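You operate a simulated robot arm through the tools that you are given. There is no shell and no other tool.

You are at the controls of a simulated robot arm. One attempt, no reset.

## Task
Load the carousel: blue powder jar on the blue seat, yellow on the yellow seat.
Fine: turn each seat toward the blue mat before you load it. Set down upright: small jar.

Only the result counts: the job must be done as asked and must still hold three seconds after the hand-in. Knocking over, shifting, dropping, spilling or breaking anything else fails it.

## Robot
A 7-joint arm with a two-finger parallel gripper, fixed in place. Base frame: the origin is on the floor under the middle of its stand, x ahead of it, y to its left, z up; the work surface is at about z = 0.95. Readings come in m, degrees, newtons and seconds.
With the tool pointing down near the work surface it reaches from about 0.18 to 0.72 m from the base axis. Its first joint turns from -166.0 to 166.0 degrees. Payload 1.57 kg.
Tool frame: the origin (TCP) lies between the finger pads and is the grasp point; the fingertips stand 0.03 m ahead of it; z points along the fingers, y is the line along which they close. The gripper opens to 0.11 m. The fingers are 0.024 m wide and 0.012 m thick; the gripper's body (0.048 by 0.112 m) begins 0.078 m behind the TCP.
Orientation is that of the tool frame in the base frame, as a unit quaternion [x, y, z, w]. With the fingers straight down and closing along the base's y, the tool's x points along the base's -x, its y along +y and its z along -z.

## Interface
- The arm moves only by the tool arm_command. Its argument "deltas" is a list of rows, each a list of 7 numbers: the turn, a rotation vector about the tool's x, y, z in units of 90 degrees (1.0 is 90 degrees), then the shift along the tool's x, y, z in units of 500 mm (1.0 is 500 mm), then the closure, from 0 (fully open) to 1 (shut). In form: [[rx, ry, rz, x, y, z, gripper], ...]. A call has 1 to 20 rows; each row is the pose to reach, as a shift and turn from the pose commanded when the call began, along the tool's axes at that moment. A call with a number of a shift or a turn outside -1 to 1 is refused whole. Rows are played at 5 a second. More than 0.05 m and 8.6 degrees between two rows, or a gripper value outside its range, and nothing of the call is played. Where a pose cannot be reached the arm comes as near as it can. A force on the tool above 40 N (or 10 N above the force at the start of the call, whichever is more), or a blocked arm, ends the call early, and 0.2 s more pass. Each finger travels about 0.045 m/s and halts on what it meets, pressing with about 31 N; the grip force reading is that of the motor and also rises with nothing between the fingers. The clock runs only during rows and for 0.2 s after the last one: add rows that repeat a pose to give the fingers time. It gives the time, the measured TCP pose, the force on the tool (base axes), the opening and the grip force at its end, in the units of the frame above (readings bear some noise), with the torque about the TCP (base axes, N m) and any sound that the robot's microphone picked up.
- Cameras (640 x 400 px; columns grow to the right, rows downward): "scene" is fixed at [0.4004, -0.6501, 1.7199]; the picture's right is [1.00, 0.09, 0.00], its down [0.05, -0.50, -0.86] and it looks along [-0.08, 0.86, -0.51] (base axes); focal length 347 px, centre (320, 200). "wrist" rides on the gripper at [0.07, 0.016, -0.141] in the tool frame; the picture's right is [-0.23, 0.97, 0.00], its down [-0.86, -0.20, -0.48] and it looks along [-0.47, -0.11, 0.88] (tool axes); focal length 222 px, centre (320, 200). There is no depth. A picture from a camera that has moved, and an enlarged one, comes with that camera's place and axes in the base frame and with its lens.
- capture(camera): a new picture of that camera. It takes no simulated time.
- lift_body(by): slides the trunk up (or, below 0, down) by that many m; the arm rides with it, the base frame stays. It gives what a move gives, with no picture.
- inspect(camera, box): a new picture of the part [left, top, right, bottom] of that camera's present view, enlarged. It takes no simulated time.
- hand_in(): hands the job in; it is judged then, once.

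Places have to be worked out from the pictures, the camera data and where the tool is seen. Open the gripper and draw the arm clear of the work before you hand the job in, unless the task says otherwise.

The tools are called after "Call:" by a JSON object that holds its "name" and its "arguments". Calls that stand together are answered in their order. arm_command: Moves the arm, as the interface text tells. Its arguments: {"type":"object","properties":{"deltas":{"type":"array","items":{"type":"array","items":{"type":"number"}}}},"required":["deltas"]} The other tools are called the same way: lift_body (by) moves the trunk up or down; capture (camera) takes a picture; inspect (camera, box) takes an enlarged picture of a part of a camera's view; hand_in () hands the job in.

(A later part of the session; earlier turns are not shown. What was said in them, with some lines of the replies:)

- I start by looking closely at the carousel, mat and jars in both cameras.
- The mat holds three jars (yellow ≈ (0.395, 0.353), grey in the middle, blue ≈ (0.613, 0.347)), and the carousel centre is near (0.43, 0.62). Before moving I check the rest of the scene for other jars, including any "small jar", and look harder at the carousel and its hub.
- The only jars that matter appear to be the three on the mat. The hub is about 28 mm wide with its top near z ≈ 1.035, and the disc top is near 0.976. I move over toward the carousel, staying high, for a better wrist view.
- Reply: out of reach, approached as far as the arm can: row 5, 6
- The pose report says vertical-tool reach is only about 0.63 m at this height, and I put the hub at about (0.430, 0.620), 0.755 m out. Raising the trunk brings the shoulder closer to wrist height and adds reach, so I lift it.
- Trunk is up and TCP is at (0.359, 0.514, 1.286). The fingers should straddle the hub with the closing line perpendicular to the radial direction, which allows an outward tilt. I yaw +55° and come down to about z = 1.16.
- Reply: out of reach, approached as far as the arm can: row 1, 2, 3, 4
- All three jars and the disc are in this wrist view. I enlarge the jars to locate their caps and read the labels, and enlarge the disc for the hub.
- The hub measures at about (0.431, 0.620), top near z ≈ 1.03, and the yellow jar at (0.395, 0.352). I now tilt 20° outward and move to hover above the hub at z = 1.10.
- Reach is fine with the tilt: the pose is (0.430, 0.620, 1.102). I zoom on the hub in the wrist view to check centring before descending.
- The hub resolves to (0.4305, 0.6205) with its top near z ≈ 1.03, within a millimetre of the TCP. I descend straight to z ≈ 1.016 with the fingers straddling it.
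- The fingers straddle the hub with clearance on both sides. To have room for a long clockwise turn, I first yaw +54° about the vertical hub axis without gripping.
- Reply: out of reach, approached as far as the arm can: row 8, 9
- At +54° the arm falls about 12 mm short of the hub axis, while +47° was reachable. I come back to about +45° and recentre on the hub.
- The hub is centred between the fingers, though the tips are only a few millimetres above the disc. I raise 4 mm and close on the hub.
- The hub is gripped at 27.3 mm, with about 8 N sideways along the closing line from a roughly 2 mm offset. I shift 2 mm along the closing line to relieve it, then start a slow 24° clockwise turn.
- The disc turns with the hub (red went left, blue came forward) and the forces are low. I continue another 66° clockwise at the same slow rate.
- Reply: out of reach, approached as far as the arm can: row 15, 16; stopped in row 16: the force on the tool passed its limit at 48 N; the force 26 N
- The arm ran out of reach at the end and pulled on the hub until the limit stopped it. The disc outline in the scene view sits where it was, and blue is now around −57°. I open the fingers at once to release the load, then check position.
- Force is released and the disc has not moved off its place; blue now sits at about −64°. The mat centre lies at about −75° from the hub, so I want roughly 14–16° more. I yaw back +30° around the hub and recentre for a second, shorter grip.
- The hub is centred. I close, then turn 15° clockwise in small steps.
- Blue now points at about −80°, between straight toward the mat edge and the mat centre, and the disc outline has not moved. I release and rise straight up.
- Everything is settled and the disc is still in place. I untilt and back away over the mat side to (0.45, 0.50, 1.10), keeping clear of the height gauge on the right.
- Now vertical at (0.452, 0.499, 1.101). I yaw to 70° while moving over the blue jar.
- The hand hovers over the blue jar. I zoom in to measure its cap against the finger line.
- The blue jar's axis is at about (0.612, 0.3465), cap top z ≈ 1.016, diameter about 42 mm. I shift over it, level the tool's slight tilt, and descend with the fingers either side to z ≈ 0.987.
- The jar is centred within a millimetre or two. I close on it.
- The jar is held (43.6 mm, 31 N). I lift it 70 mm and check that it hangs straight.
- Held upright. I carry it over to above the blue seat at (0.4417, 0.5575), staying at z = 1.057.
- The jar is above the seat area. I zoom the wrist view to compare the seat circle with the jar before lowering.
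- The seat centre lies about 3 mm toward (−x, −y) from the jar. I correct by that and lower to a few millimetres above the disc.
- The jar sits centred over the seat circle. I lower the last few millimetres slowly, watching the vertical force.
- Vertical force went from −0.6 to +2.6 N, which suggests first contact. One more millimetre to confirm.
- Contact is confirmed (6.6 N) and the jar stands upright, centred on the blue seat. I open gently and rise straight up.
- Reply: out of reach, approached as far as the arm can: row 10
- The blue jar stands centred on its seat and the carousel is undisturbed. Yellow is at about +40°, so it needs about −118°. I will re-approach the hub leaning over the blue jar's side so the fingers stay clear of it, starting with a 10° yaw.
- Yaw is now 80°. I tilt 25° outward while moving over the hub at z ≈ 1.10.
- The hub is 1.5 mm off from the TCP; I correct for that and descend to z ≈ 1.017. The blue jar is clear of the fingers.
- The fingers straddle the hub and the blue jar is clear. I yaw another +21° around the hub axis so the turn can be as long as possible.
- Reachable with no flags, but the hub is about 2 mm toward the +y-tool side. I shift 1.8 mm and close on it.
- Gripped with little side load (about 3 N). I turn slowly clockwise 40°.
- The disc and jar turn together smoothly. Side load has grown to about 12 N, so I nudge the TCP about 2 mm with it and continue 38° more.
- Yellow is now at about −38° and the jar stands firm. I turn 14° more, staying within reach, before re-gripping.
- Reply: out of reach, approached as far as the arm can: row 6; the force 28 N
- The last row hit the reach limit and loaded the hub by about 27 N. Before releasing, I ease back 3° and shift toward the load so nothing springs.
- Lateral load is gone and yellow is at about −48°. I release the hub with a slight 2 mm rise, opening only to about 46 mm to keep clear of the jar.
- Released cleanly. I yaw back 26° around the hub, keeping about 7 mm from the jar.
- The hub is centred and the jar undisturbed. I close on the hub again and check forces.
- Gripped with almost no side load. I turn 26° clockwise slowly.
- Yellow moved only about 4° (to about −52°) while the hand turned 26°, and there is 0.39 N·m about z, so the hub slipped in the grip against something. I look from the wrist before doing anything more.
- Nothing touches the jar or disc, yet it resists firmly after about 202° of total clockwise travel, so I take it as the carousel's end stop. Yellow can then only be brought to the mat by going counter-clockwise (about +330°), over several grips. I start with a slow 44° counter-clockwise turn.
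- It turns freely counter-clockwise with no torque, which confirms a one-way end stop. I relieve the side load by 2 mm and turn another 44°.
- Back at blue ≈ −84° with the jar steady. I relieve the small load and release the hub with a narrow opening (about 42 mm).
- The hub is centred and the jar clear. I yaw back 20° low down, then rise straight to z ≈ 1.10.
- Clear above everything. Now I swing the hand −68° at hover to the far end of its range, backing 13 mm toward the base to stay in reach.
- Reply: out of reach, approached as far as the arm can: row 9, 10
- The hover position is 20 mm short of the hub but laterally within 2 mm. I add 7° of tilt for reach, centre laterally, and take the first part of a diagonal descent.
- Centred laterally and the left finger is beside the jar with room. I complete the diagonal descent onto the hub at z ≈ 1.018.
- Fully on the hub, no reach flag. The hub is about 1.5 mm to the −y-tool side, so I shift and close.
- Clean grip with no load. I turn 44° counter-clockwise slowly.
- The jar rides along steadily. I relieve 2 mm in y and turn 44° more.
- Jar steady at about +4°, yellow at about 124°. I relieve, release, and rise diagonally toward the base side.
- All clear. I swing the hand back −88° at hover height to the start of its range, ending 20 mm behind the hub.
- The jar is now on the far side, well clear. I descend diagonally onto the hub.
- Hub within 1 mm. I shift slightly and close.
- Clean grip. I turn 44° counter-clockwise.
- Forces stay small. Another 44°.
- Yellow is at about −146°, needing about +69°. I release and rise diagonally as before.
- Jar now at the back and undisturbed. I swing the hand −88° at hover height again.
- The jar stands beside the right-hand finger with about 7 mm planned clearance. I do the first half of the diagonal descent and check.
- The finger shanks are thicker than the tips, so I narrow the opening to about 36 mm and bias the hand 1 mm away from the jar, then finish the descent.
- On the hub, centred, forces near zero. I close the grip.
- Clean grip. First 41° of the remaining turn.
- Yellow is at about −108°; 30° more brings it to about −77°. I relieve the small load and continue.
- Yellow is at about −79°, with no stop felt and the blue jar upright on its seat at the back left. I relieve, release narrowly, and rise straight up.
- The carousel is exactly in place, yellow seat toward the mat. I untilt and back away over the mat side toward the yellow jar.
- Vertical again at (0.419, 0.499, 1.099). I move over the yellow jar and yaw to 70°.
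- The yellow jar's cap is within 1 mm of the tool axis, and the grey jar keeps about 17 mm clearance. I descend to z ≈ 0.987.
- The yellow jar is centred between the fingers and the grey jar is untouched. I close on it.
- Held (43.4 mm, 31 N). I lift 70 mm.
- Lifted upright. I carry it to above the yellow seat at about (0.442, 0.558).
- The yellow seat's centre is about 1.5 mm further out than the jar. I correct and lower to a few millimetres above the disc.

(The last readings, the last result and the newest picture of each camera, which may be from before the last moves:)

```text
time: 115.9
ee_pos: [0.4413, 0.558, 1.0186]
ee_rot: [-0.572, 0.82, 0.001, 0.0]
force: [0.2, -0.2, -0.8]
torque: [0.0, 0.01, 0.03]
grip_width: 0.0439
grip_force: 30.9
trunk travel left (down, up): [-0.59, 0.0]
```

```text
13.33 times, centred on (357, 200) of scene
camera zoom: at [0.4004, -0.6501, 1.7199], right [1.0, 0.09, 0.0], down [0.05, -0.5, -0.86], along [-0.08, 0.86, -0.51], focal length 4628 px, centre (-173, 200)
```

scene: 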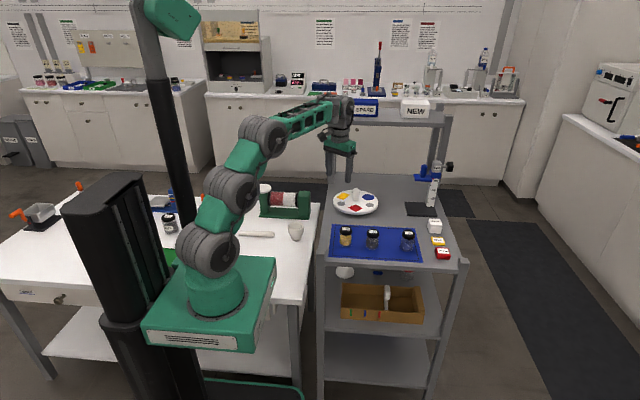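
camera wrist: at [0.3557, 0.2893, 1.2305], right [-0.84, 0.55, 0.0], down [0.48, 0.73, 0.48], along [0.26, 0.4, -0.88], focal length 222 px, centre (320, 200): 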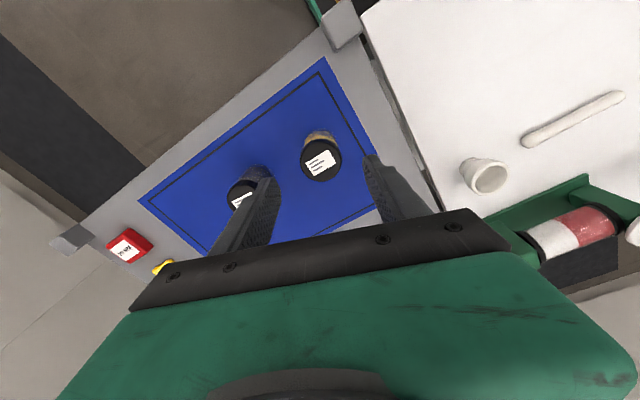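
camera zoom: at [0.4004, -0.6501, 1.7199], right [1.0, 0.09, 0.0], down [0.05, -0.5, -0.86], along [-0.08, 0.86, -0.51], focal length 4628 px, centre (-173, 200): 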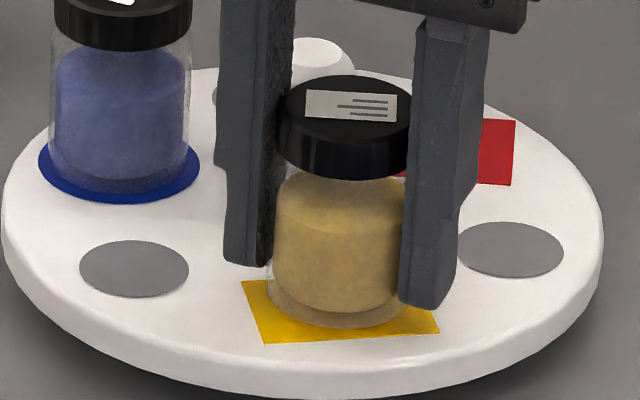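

The jar projects to within about 1 mm of the seat centre. I lower the last millimetres slowly.

Call:
{"name": "arm_command", "arguments": {"deltas": [[0, 0, 0, 0, 0, 0.002, 0.8], [0, 0, 0, 0, 0, 0.004, 0.8], [0, 0, 0, 0, 0, 0.006, 0.8], [0, 0, 0, 0, 0, 0.008, 0.8], [0, 0, 0, 0, 0, 0.009, 0.8], [0, 0, 0, 0, 0, 0.009, 0.8]]}}

```text
time: 117.3
ee_pos: [0.4424, 0.5581, 1.0148]
ee_rot: [-0.573, 0.82, 0.001, 0.0]
force: [-0.2, -0.1, 0.1]
torque: [-0.03, 0.01, -0.02]
grip_width: 0.0436
grip_force: 30.8
trunk travel left (down, up): [-0.59, 0.0]
```

Vertical force only rose to about 0, so not yet firmly in contact. I go another 1.5 mm.

Call:
{"name": "arm_command", "arguments": {"deltas": [[0, 0, 0, 0, 0, 0.001, 0.8], [0, 0, 0, 0, 0, 0.002, 0.8], [0, 0, 0, 0, 0, 0.003, 0.8], [0, 0, 0, 0, 0, 0.003, 0.8]]}}

Call:
{"name": "inspect", "arguments": {"camera": "scene", "box": [333, 185, 381, 215]}}

```text
time: 118.3
ee_pos: [0.4406, 0.5576, 1.0133]
ee_rot: [-0.573, 0.82, 0.001, 0.001]
force: [0.2, 1.0, 2.8]
torque: [-0.04, -0.01, 0.01]
grip_width: 0.0435
grip_force: 31.1
trunk travel left (down, up): [-0.59, 0.0]
```

```text
13.33 times, centred on (357, 200) of scene
camera zoom: at [0.4004, -0.6501, 1.7199], right [1.0, 0.09, 0.0], down [0.05, -0.5, -0.86], along [-0.08, 0.86, -0.51], focal length 4628 px, centre (-173, 200)
```

zoom: 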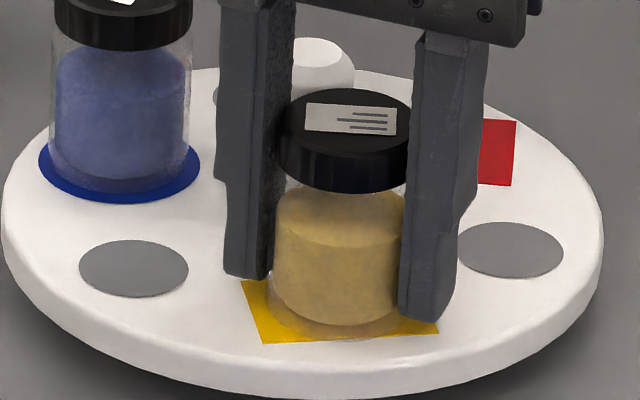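

Contact is at 2.8 N. One last half millimetre to seat it.

Call:
{"name": "arm_command", "arguments": {"deltas": [[0, 0, 0, 0, 0, 0.001, 0.8], [0, 0, 0, 0, 0, 0.001, 0.8]]}}

```text
time: 118.9
ee_pos: [0.4418, 0.5588, 1.013]
ee_rot: [-0.573, 0.82, 0.002, 0.0]
force: [0.3, -0.4, 4.8]
torque: [-0.04, -0.01, -0.02]
grip_width: 0.0436
grip_force: 30.9
trunk travel left (down, up): [-0.59, 0.0]
```

The jar is firmly seated (4.8 N). I open gently and rise straight up.

Call:
{"name": "arm_command", "arguments": {"deltas": [[0, 0, 0, 0, 0, -0.001, 0.8], [0, 0, 0, 0, 0, -0.001, 0.58], [0, 0, 0, 0, 0, -0.001, 0.5], [0, 0, 0, 0, 0, -0.001, 0.42], [0, 0, 0, 0, 0, -0.001, 0.4], [0, 0, 0, 0, 0, -0.02, 0.4], [0, 0, 0, 0, 0, -0.06, 0.4], [0, 0, 0, 0, 0, -0.1, 0.4], [0, 0, 0, 0, 0, -0.14, 0.4], [0, 0, 0, 0, 0, -0.15, 0.4], [0, 0, 0, 0, 0, -0.15, 0.4]]}}

Call:
{"name": "inspect", "arguments": {"camera": "scene", "box": [325, 175, 389, 215]}}

Call:
{"name": "capture", "arguments": {"camera": "wrist"}}

```text
time: 121.3
ee_pos: [0.4396, 0.5565, 1.0875]
ee_rot: [-0.573, 0.819, 0.001, 0.001]
force: [-0.8, -0.3, -0.3]
torque: [-0.01, -0.02, 0.02]
grip_width: 0.0658
grip_force: 0.1
out of reach, approached as far as the arm can: row 10
trunk travel left (down, up): [-0.59, 0.0]
```

```text
10.00 times, centred on (357, 195) of scene
camera zoom: at [0.4004, -0.6501, 1.7199], right [1.0, 0.09, 0.0], down [0.05, -0.5, -0.86], along [-0.08, 0.86, -0.51], focal length 3471 px, centre (-50, 250)
```

zoom: 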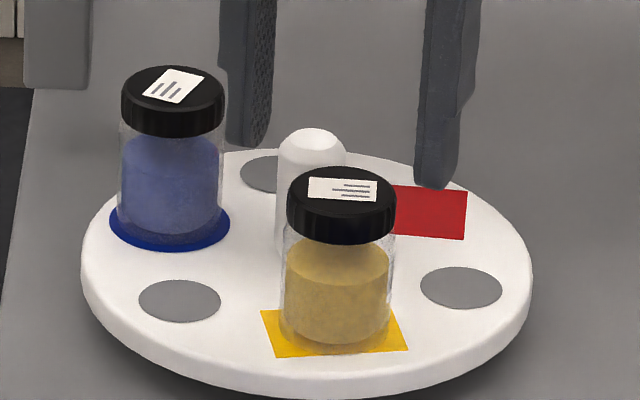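

```text
taken
camera wrist: at [0.4004, 0.4958, 1.2287], right [-0.84, 0.55, 0.0], down [0.48, 0.73, 0.48], along [0.26, 0.4, -0.88], focal length 222 px, centre (320, 200)
```

wrist: 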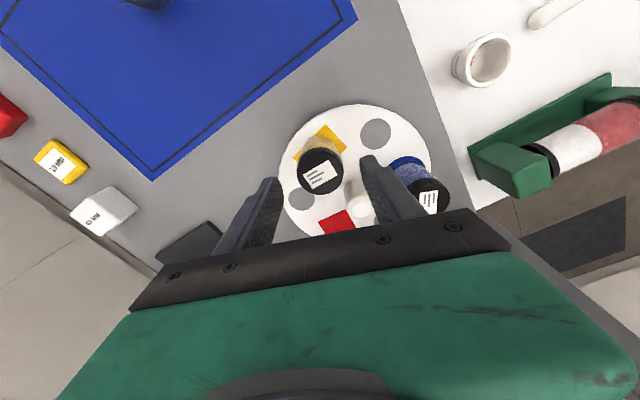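

Both jars stand upright on their matching seats and everything else is undisturbed. I draw the arm back and up, clear of the work, with the gripper open.

Call:
{"name": "arm_command", "arguments": {"deltas": [[0, 0, 0, 0.04, 0.0058, -0.01, 0.35], [0, 0, 0, 0.1, 0.0146, -0.04, 0.3], [0, 0, 0, 0.17, 0.0248, -0.08, 0.2], [0, 0, 0, 0.24, 0.035, -0.13, 0.1], [0, 0, 0, 0.2922, 0.0426, -0.16, 0], [0, 0, 0, 0.2922, 0.0426, -0.16, 0], [0, 0, 0, 0.2922, 0.0426, -0.16, 0]]}}

Call:
{"name": "capture", "arguments": {"camera": "scene"}}

Call:
{"name": "inspect", "arguments": {"camera": "scene", "box": [310, 160, 470, 270]}}

```text
time: 122.2
ee_pos: [0.4443, 0.5513, 1.0079]
ee_rot: [-0.573, 0.82, -0.001, -0.005]
force: [-4.0, -7.8, 22.0]
torque: [0.15, 1.45, 0.48]
grip_width: 0.1002
grip_force: 0.5
out of reach, approached as far as the arm can: row 2
trunk travel left (down, up): [-0.59, 0.0]
stopped in row 4: the force on the tool passed its limit at 106 N (the readings are from after the stop); the commanded pose is now the measured one
```

```text
taken
```

scene: 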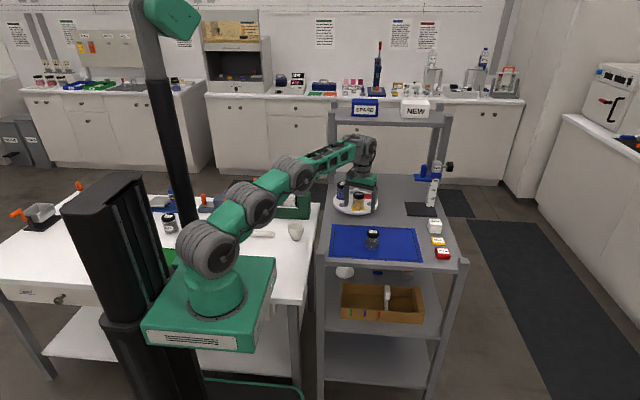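

```text
3.64 times, centred on (390, 215) of scene
camera zoom: at [0.4004, -0.6501, 1.7199], right [1.0, 0.09, 0.0], down [0.05, -0.5, -0.86], along [-0.08, 0.86, -0.51], focal length 1262 px, centre (66, 146)
```

zoom: 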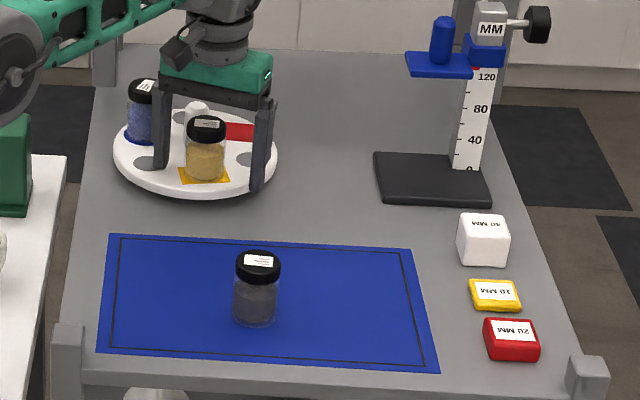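

Unexpected: near full stretch the arm dipped and the fingertips pressed on the disc instead of retreating. Before any further motion I look closely at the carousel, both jars and the hand.

Call:
{"name": "inspect", "arguments": {"camera": "scene", "box": [325, 175, 389, 215]}}

Call:
{"name": "capture", "arguments": {"camera": "wrist"}}

Call:
{"name": "inspect", "arguments": {"camera": "scene", "box": [317, 140, 397, 215]}}

```text
10.00 times, centred on (357, 195) of scene
camera zoom: at [0.4004, -0.6501, 1.7199], right [1.0, 0.09, 0.0], down [0.05, -0.5, -0.86], along [-0.08, 0.86, -0.51], focal length 3471 px, centre (-50, 250)
```

zoom: 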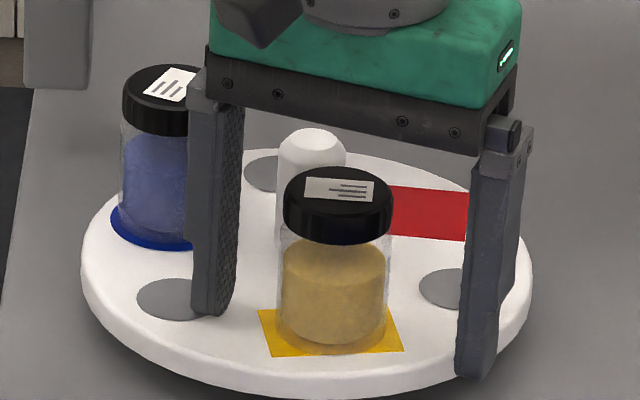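

```text
taken
camera wrist: at [0.4065, 0.4924, 1.15], right [-0.84, 0.55, 0.0], down [0.48, 0.74, 0.47], along [0.26, 0.39, -0.88], focal length 222 px, centre (320, 200)
```

wrist: 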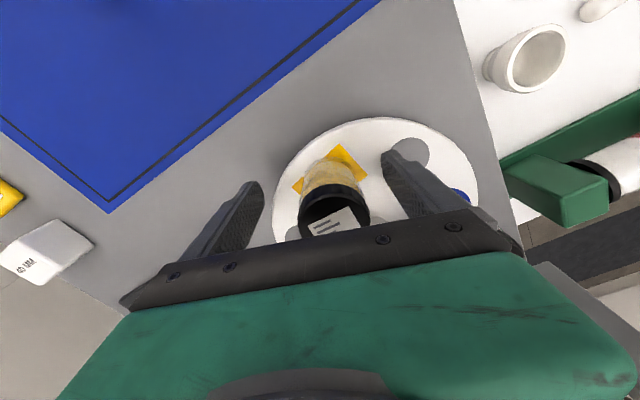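

```text
5.33 times, centred on (357, 178) of scene
camera zoom: at [0.4004, -0.6501, 1.7199], right [1.0, 0.09, 0.0], down [0.05, -0.5, -0.86], along [-0.08, 0.86, -0.51], focal length 1851 px, centre (123, 320)
```

zoom: 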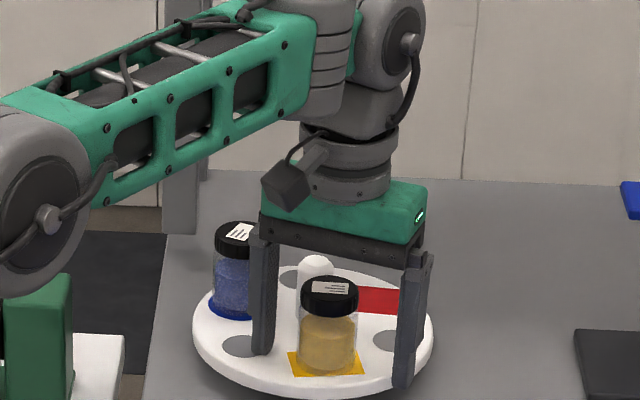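

Both jars are still upright on their seats and the disc has only moved about 1°; the left fingertip is resting on the disc. The likely cause is retreating too fast from a fully stretched arm. I lift straight up in 2–3 mm steps first.

Call:
{"name": "arm_command", "arguments": {"deltas": [[0, 0, 0, 0, 0, -0.004, 0.09], [0, 0, 0, 0, 0, -0.008, 0.09], [0, 0, 0, 0, 0, -0.012, 0.09], [0, 0, 0, 0, 0, -0.018, 0.09], [0, 0, 0, 0, 0, -0.024, 0.09], [0, 0, 0, 0, 0, -0.03, 0.09], [0, 0, 0, 0, 0, -0.036, 0.09], [0, 0, 0, 0, 0, -0.042, 0.09], [0, 0, 0, 0, 0, -0.042, 0.09]]}}

Call:
{"name": "inspect", "arguments": {"camera": "scene", "box": [325, 175, 389, 215]}}

```text
time: 124.2
ee_pos: [0.4454, 0.5513, 1.0257]
ee_rot: [-0.573, 0.819, -0.002, -0.006]
force: [0.5, 0.9, 0.7]
torque: [0.01, 0.01, -0.01]
grip_width: 0.1003
grip_force: 0.1
trunk travel left (down, up): [-0.59, 0.0]
```

```text
10.00 times, centred on (357, 195) of scene
camera zoom: at [0.4004, -0.6501, 1.7199], right [1.0, 0.09, 0.0], down [0.05, -0.5, -0.86], along [-0.08, 0.86, -0.51], focal length 3471 px, centre (-50, 250)
```

zoom: 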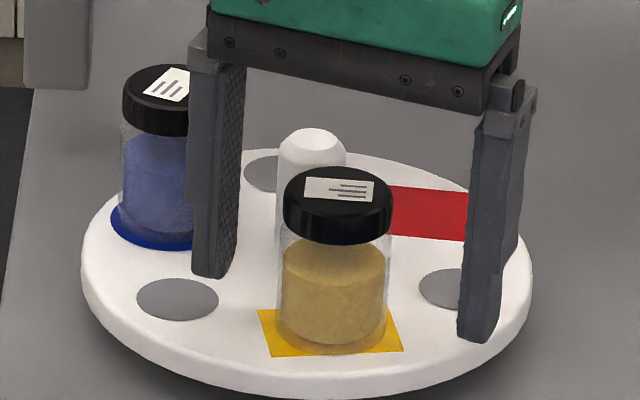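

Force-free, and both jars and the disc look right. The open fingers straddle the yellow jar, so I slide back horizontally toward the mat along the finger plane, slowly, passing the jar with over 20 mm each side.

Call:
{"name": "arm_command", "arguments": {"deltas": [[0, 0, 0, 0.006, 0, 0, 0.09], [0, 0, 0, 0.014, 0, 0, 0.09], [0, 0, 0, 0.024, 0, 0, 0.09], [0, 0, 0, 0.034, 0, 0, 0.09], [0, 0, 0, 0.044, 0, 0, 0.09], [0, 0, 0, 0.054, 0, 0, 0.09], [0, 0, 0, 0.064, 0, 0, 0.09], [0, 0, 0, 0.064, 0, 0, 0.09]]}}

Call:
{"name": "inspect", "arguments": {"camera": "scene", "box": [325, 170, 405, 220]}}

```text
time: 126.0
ee_pos: [0.433, 0.5208, 1.0258]
ee_rot: [-0.574, 0.819, -0.002, -0.007]
force: [-0.1, 0.8, -0.1]
torque: [0.01, 0.02, -0.01]
grip_width: 0.1001
grip_force: 0.0
trunk travel left (down, up): [-0.59, 0.0]
```

```text
8.00 times, centred on (365, 195) of scene
camera zoom: at [0.4004, -0.6501, 1.7199], right [1.0, 0.09, 0.0], down [0.05, -0.5, -0.86], along [-0.08, 0.86, -0.51], focal length 2777 px, centre (-40, 240)
```

zoom: 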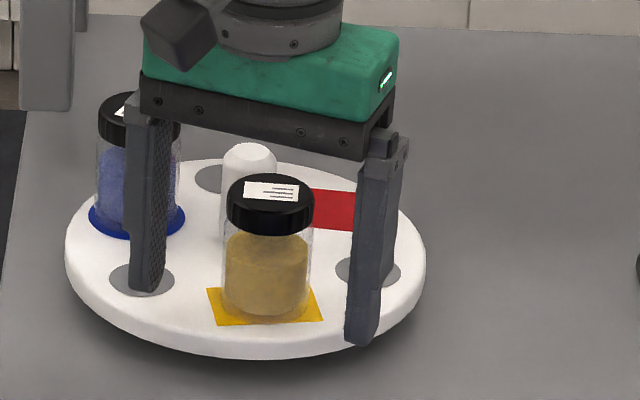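

Smooth. I continue the horizontal retreat.

Call:
{"name": "arm_command", "arguments": {"deltas": [[0, 0, 0, 0.01, 0, 0, 0.09], [0, 0, 0, 0.025, 0, 0, 0.09], [0, 0, 0, 0.045, 0, 0, 0.09], [0, 0, 0, 0.065, 0, 0, 0.09], [0, 0, 0, 0.085, 0, 0, 0.09], [0, 0, 0, 0.105, 0, 0, 0.09], [0, 0, 0, 0.125, 0, 0, 0.09], [0, 0, 0, 0.14, 0, 0, 0.09], [0, 0, 0, 0.14, 0, 0, 0.09]]}}

Call:
{"name": "inspect", "arguments": {"camera": "scene", "box": [317, 160, 429, 250]}}

```text
time: 128.0
ee_pos: [0.4097, 0.4564, 1.028]
ee_rot: [-0.574, 0.819, -0.001, -0.005]
force: [1.3, 0.2, -0.4]
torque: [-0.03, 0.03, 0.0]
grip_width: 0.0998
grip_force: 0.1
trunk travel left (down, up): [-0.59, 0.0]
```

```text
4.44 times, centred on (373, 205) of scene
camera zoom: at [0.4004, -0.6501, 1.7199], right [1.0, 0.09, 0.0], down [0.05, -0.5, -0.86], along [-0.08, 0.86, -0.51], focal length 1543 px, centre (84, 178)
```

zoom: 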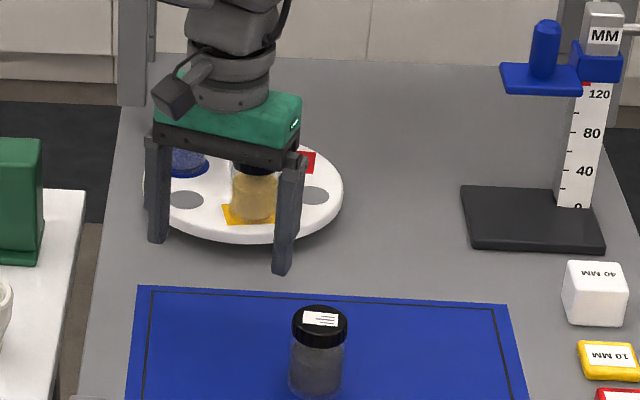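

The fingers are clear of the carousel. I now rise slowly to a safe height over the front of the mat.

Call:
{"name": "arm_command", "arguments": {"deltas": [[0, 0, 0, 0, 0, -0.015, 0.09], [0, 0, 0, 0, 0, -0.04, 0.09], [0, 0, 0, 0, 0, -0.07, 0.09], [0, 0, 0, 0.005, 0, -0.105, 0.09], [0, 0, 0, 0.015, 0, -0.14, 0.09], [0, 0, 0, 0.03, 0, -0.175, 0.09], [0, 0, 0, 0.05, 0, -0.21, 0.09], [0, 0, 0, 0.07, 0, -0.24, 0.09], [0, 0, 0, 0.09, 0, -0.265, 0.09], [0, 0, 0, 0.1, 0, -0.28, 0.09], [0, 0, 0, 0.1, 0, -0.28, 0.09]]}}

Call:
{"name": "capture", "arguments": {"camera": "scene"}}

Call:
{"name": "inspect", "arguments": {"camera": "scene", "box": [325, 175, 389, 215]}}

Call:
{"name": "capture", "arguments": {"camera": "wrist"}}

```text
time: 130.4
ee_pos: [0.3934, 0.4105, 1.168]
ee_rot: [-0.573, 0.82, -0.001, -0.006]
force: [0.8, 0.1, 0.0]
torque: [-0.01, -0.02, -0.04]
grip_width: 0.1002
grip_force: 0.2
trunk travel left (down, up): [-0.59, 0.0]
```

```text
taken
```

scene: 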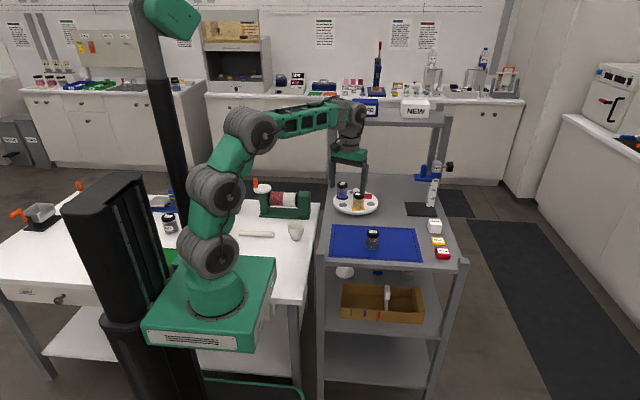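

```text
10.00 times, centred on (357, 195) of scene
camera zoom: at [0.4004, -0.6501, 1.7199], right [1.0, 0.09, 0.0], down [0.05, -0.5, -0.86], along [-0.08, 0.86, -0.51], focal length 3471 px, centre (-50, 250)
```

zoom: 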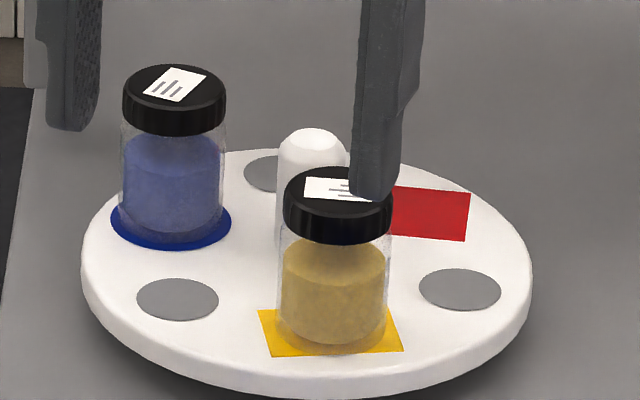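

```text
taken
camera wrist: at [0.3555, 0.3507, 1.3099], right [-0.84, 0.55, 0.0], down [0.48, 0.74, 0.47], along [0.25, 0.39, -0.88], focal length 222 px, centre (320, 200)
```

wrist: 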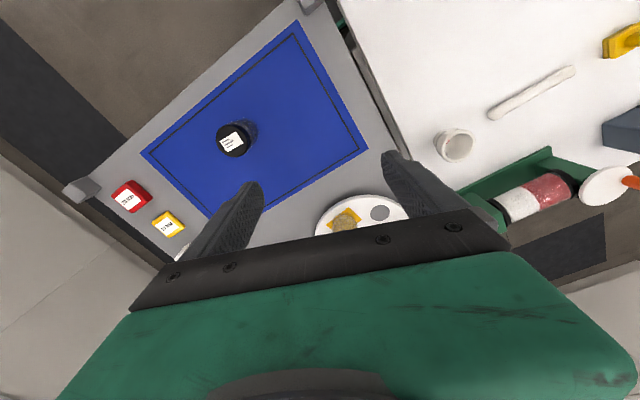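

Both jars stand upright on their seats, the carousel and its hub are where they were, and the grey jar and blocks are untouched. I move the arm further up and back to be fully clear.

Call:
{"name": "arm_command", "arguments": {"deltas": [[0, 0, 0, 0.02, 0, -0.025, 0.05], [0, 0, 0, 0.05, 0, -0.06, 0], [0, 0, 0, 0.09, 0, -0.1, 0], [0, 0, 0, 0.13, 0, -0.14, 0], [0, 0, 0, 0.16, 0, -0.17, 0], [0, 0, 0, 0.18, 0, -0.19, 0], [0, 0, 0, 0.18, 0, -0.19, 0], [0, 0, 0, 0.18, 0, -0.19, 0]]}}

Call:
{"name": "inspect", "arguments": {"camera": "scene", "box": [310, 160, 470, 270]}}

Call:
{"name": "capture", "arguments": {"camera": "scene"}}

Call:
{"name": "inspect", "arguments": {"camera": "scene", "box": [325, 175, 389, 215]}}

```text
time: 132.2
ee_pos: [0.3643, 0.3273, 1.2625]
ee_rot: [-0.574, 0.819, -0.001, -0.007]
force: [1.3, -0.1, -0.1]
torque: [0.0, -0.03, 0.03]
grip_width: 0.1098
grip_force: 0.2
trunk travel left (down, up): [-0.59, 0.0]
```

```text
3.64 times, centred on (390, 215) of scene
camera zoom: at [0.4004, -0.6501, 1.7199], right [1.0, 0.09, 0.0], down [0.05, -0.5, -0.86], along [-0.08, 0.86, -0.51], focal length 1262 px, centre (66, 146)
```

zoom: 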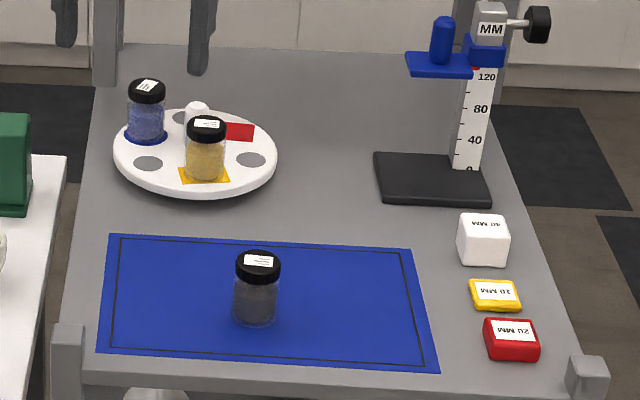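

```text
taken
```

scene: 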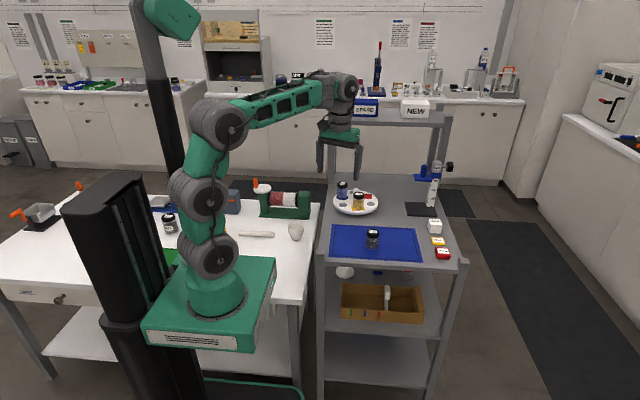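

```text
10.00 times, centred on (357, 195) of scene
camera zoom: at [0.4004, -0.6501, 1.7199], right [1.0, 0.09, 0.0], down [0.05, -0.5, -0.86], along [-0.08, 0.86, -0.51], focal length 3471 px, centre (-50, 250)
```

zoom: 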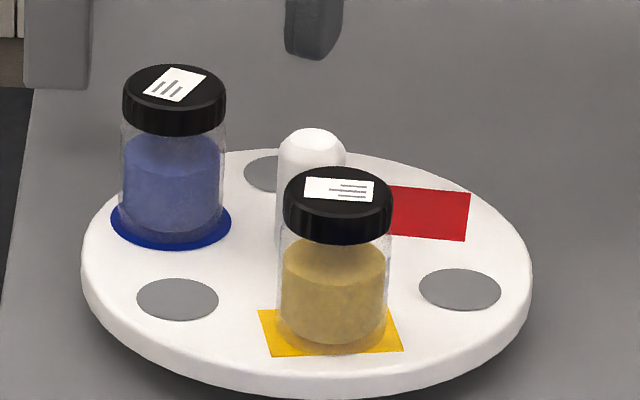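

The gripper is open and the arm is clear. The blue jar stands on the blue seat and the yellow jar on the yellow seat, and each seat faced the mat when I loaded it. Nothing else appears to have moved, so I hand the job in.

Call:
{"name": "hand_in", "arguments": {}}

```text
The job is handed in.
```

The job is handed in. The blue powder jar is upright on the blue seat and the yellow jar is upright on the yellow seat. I turned each seat to face the mat before loading it, to within about 5° of the mat's centre by my estimate. The grey jar, the blocks and the carousel base looked unmoved in the last pictures.

Three things happened along the way:

- **Carousel end stop:** turning clockwise, the carousel stopped hard after about 200° in total, before the yellow seat reached the mat. I turned it back counter-clockwise about 330° with the blue jar riding on it, and the jar stayed in place.
- **Hub load:** early on, the arm ran out of reach while holding the hub and pulled on it with up to 48 N before stopping. The carousel did not shift in the pictures.
- **Fingertip contact:** after I released the yellow jar, the outstretched arm dipped as it pulled back. A fingertip pressed on the disc, and the tool force peaked at 106 N. The disc turned about 1°, both jars stayed upright on their seats, and I then backed out slowly.
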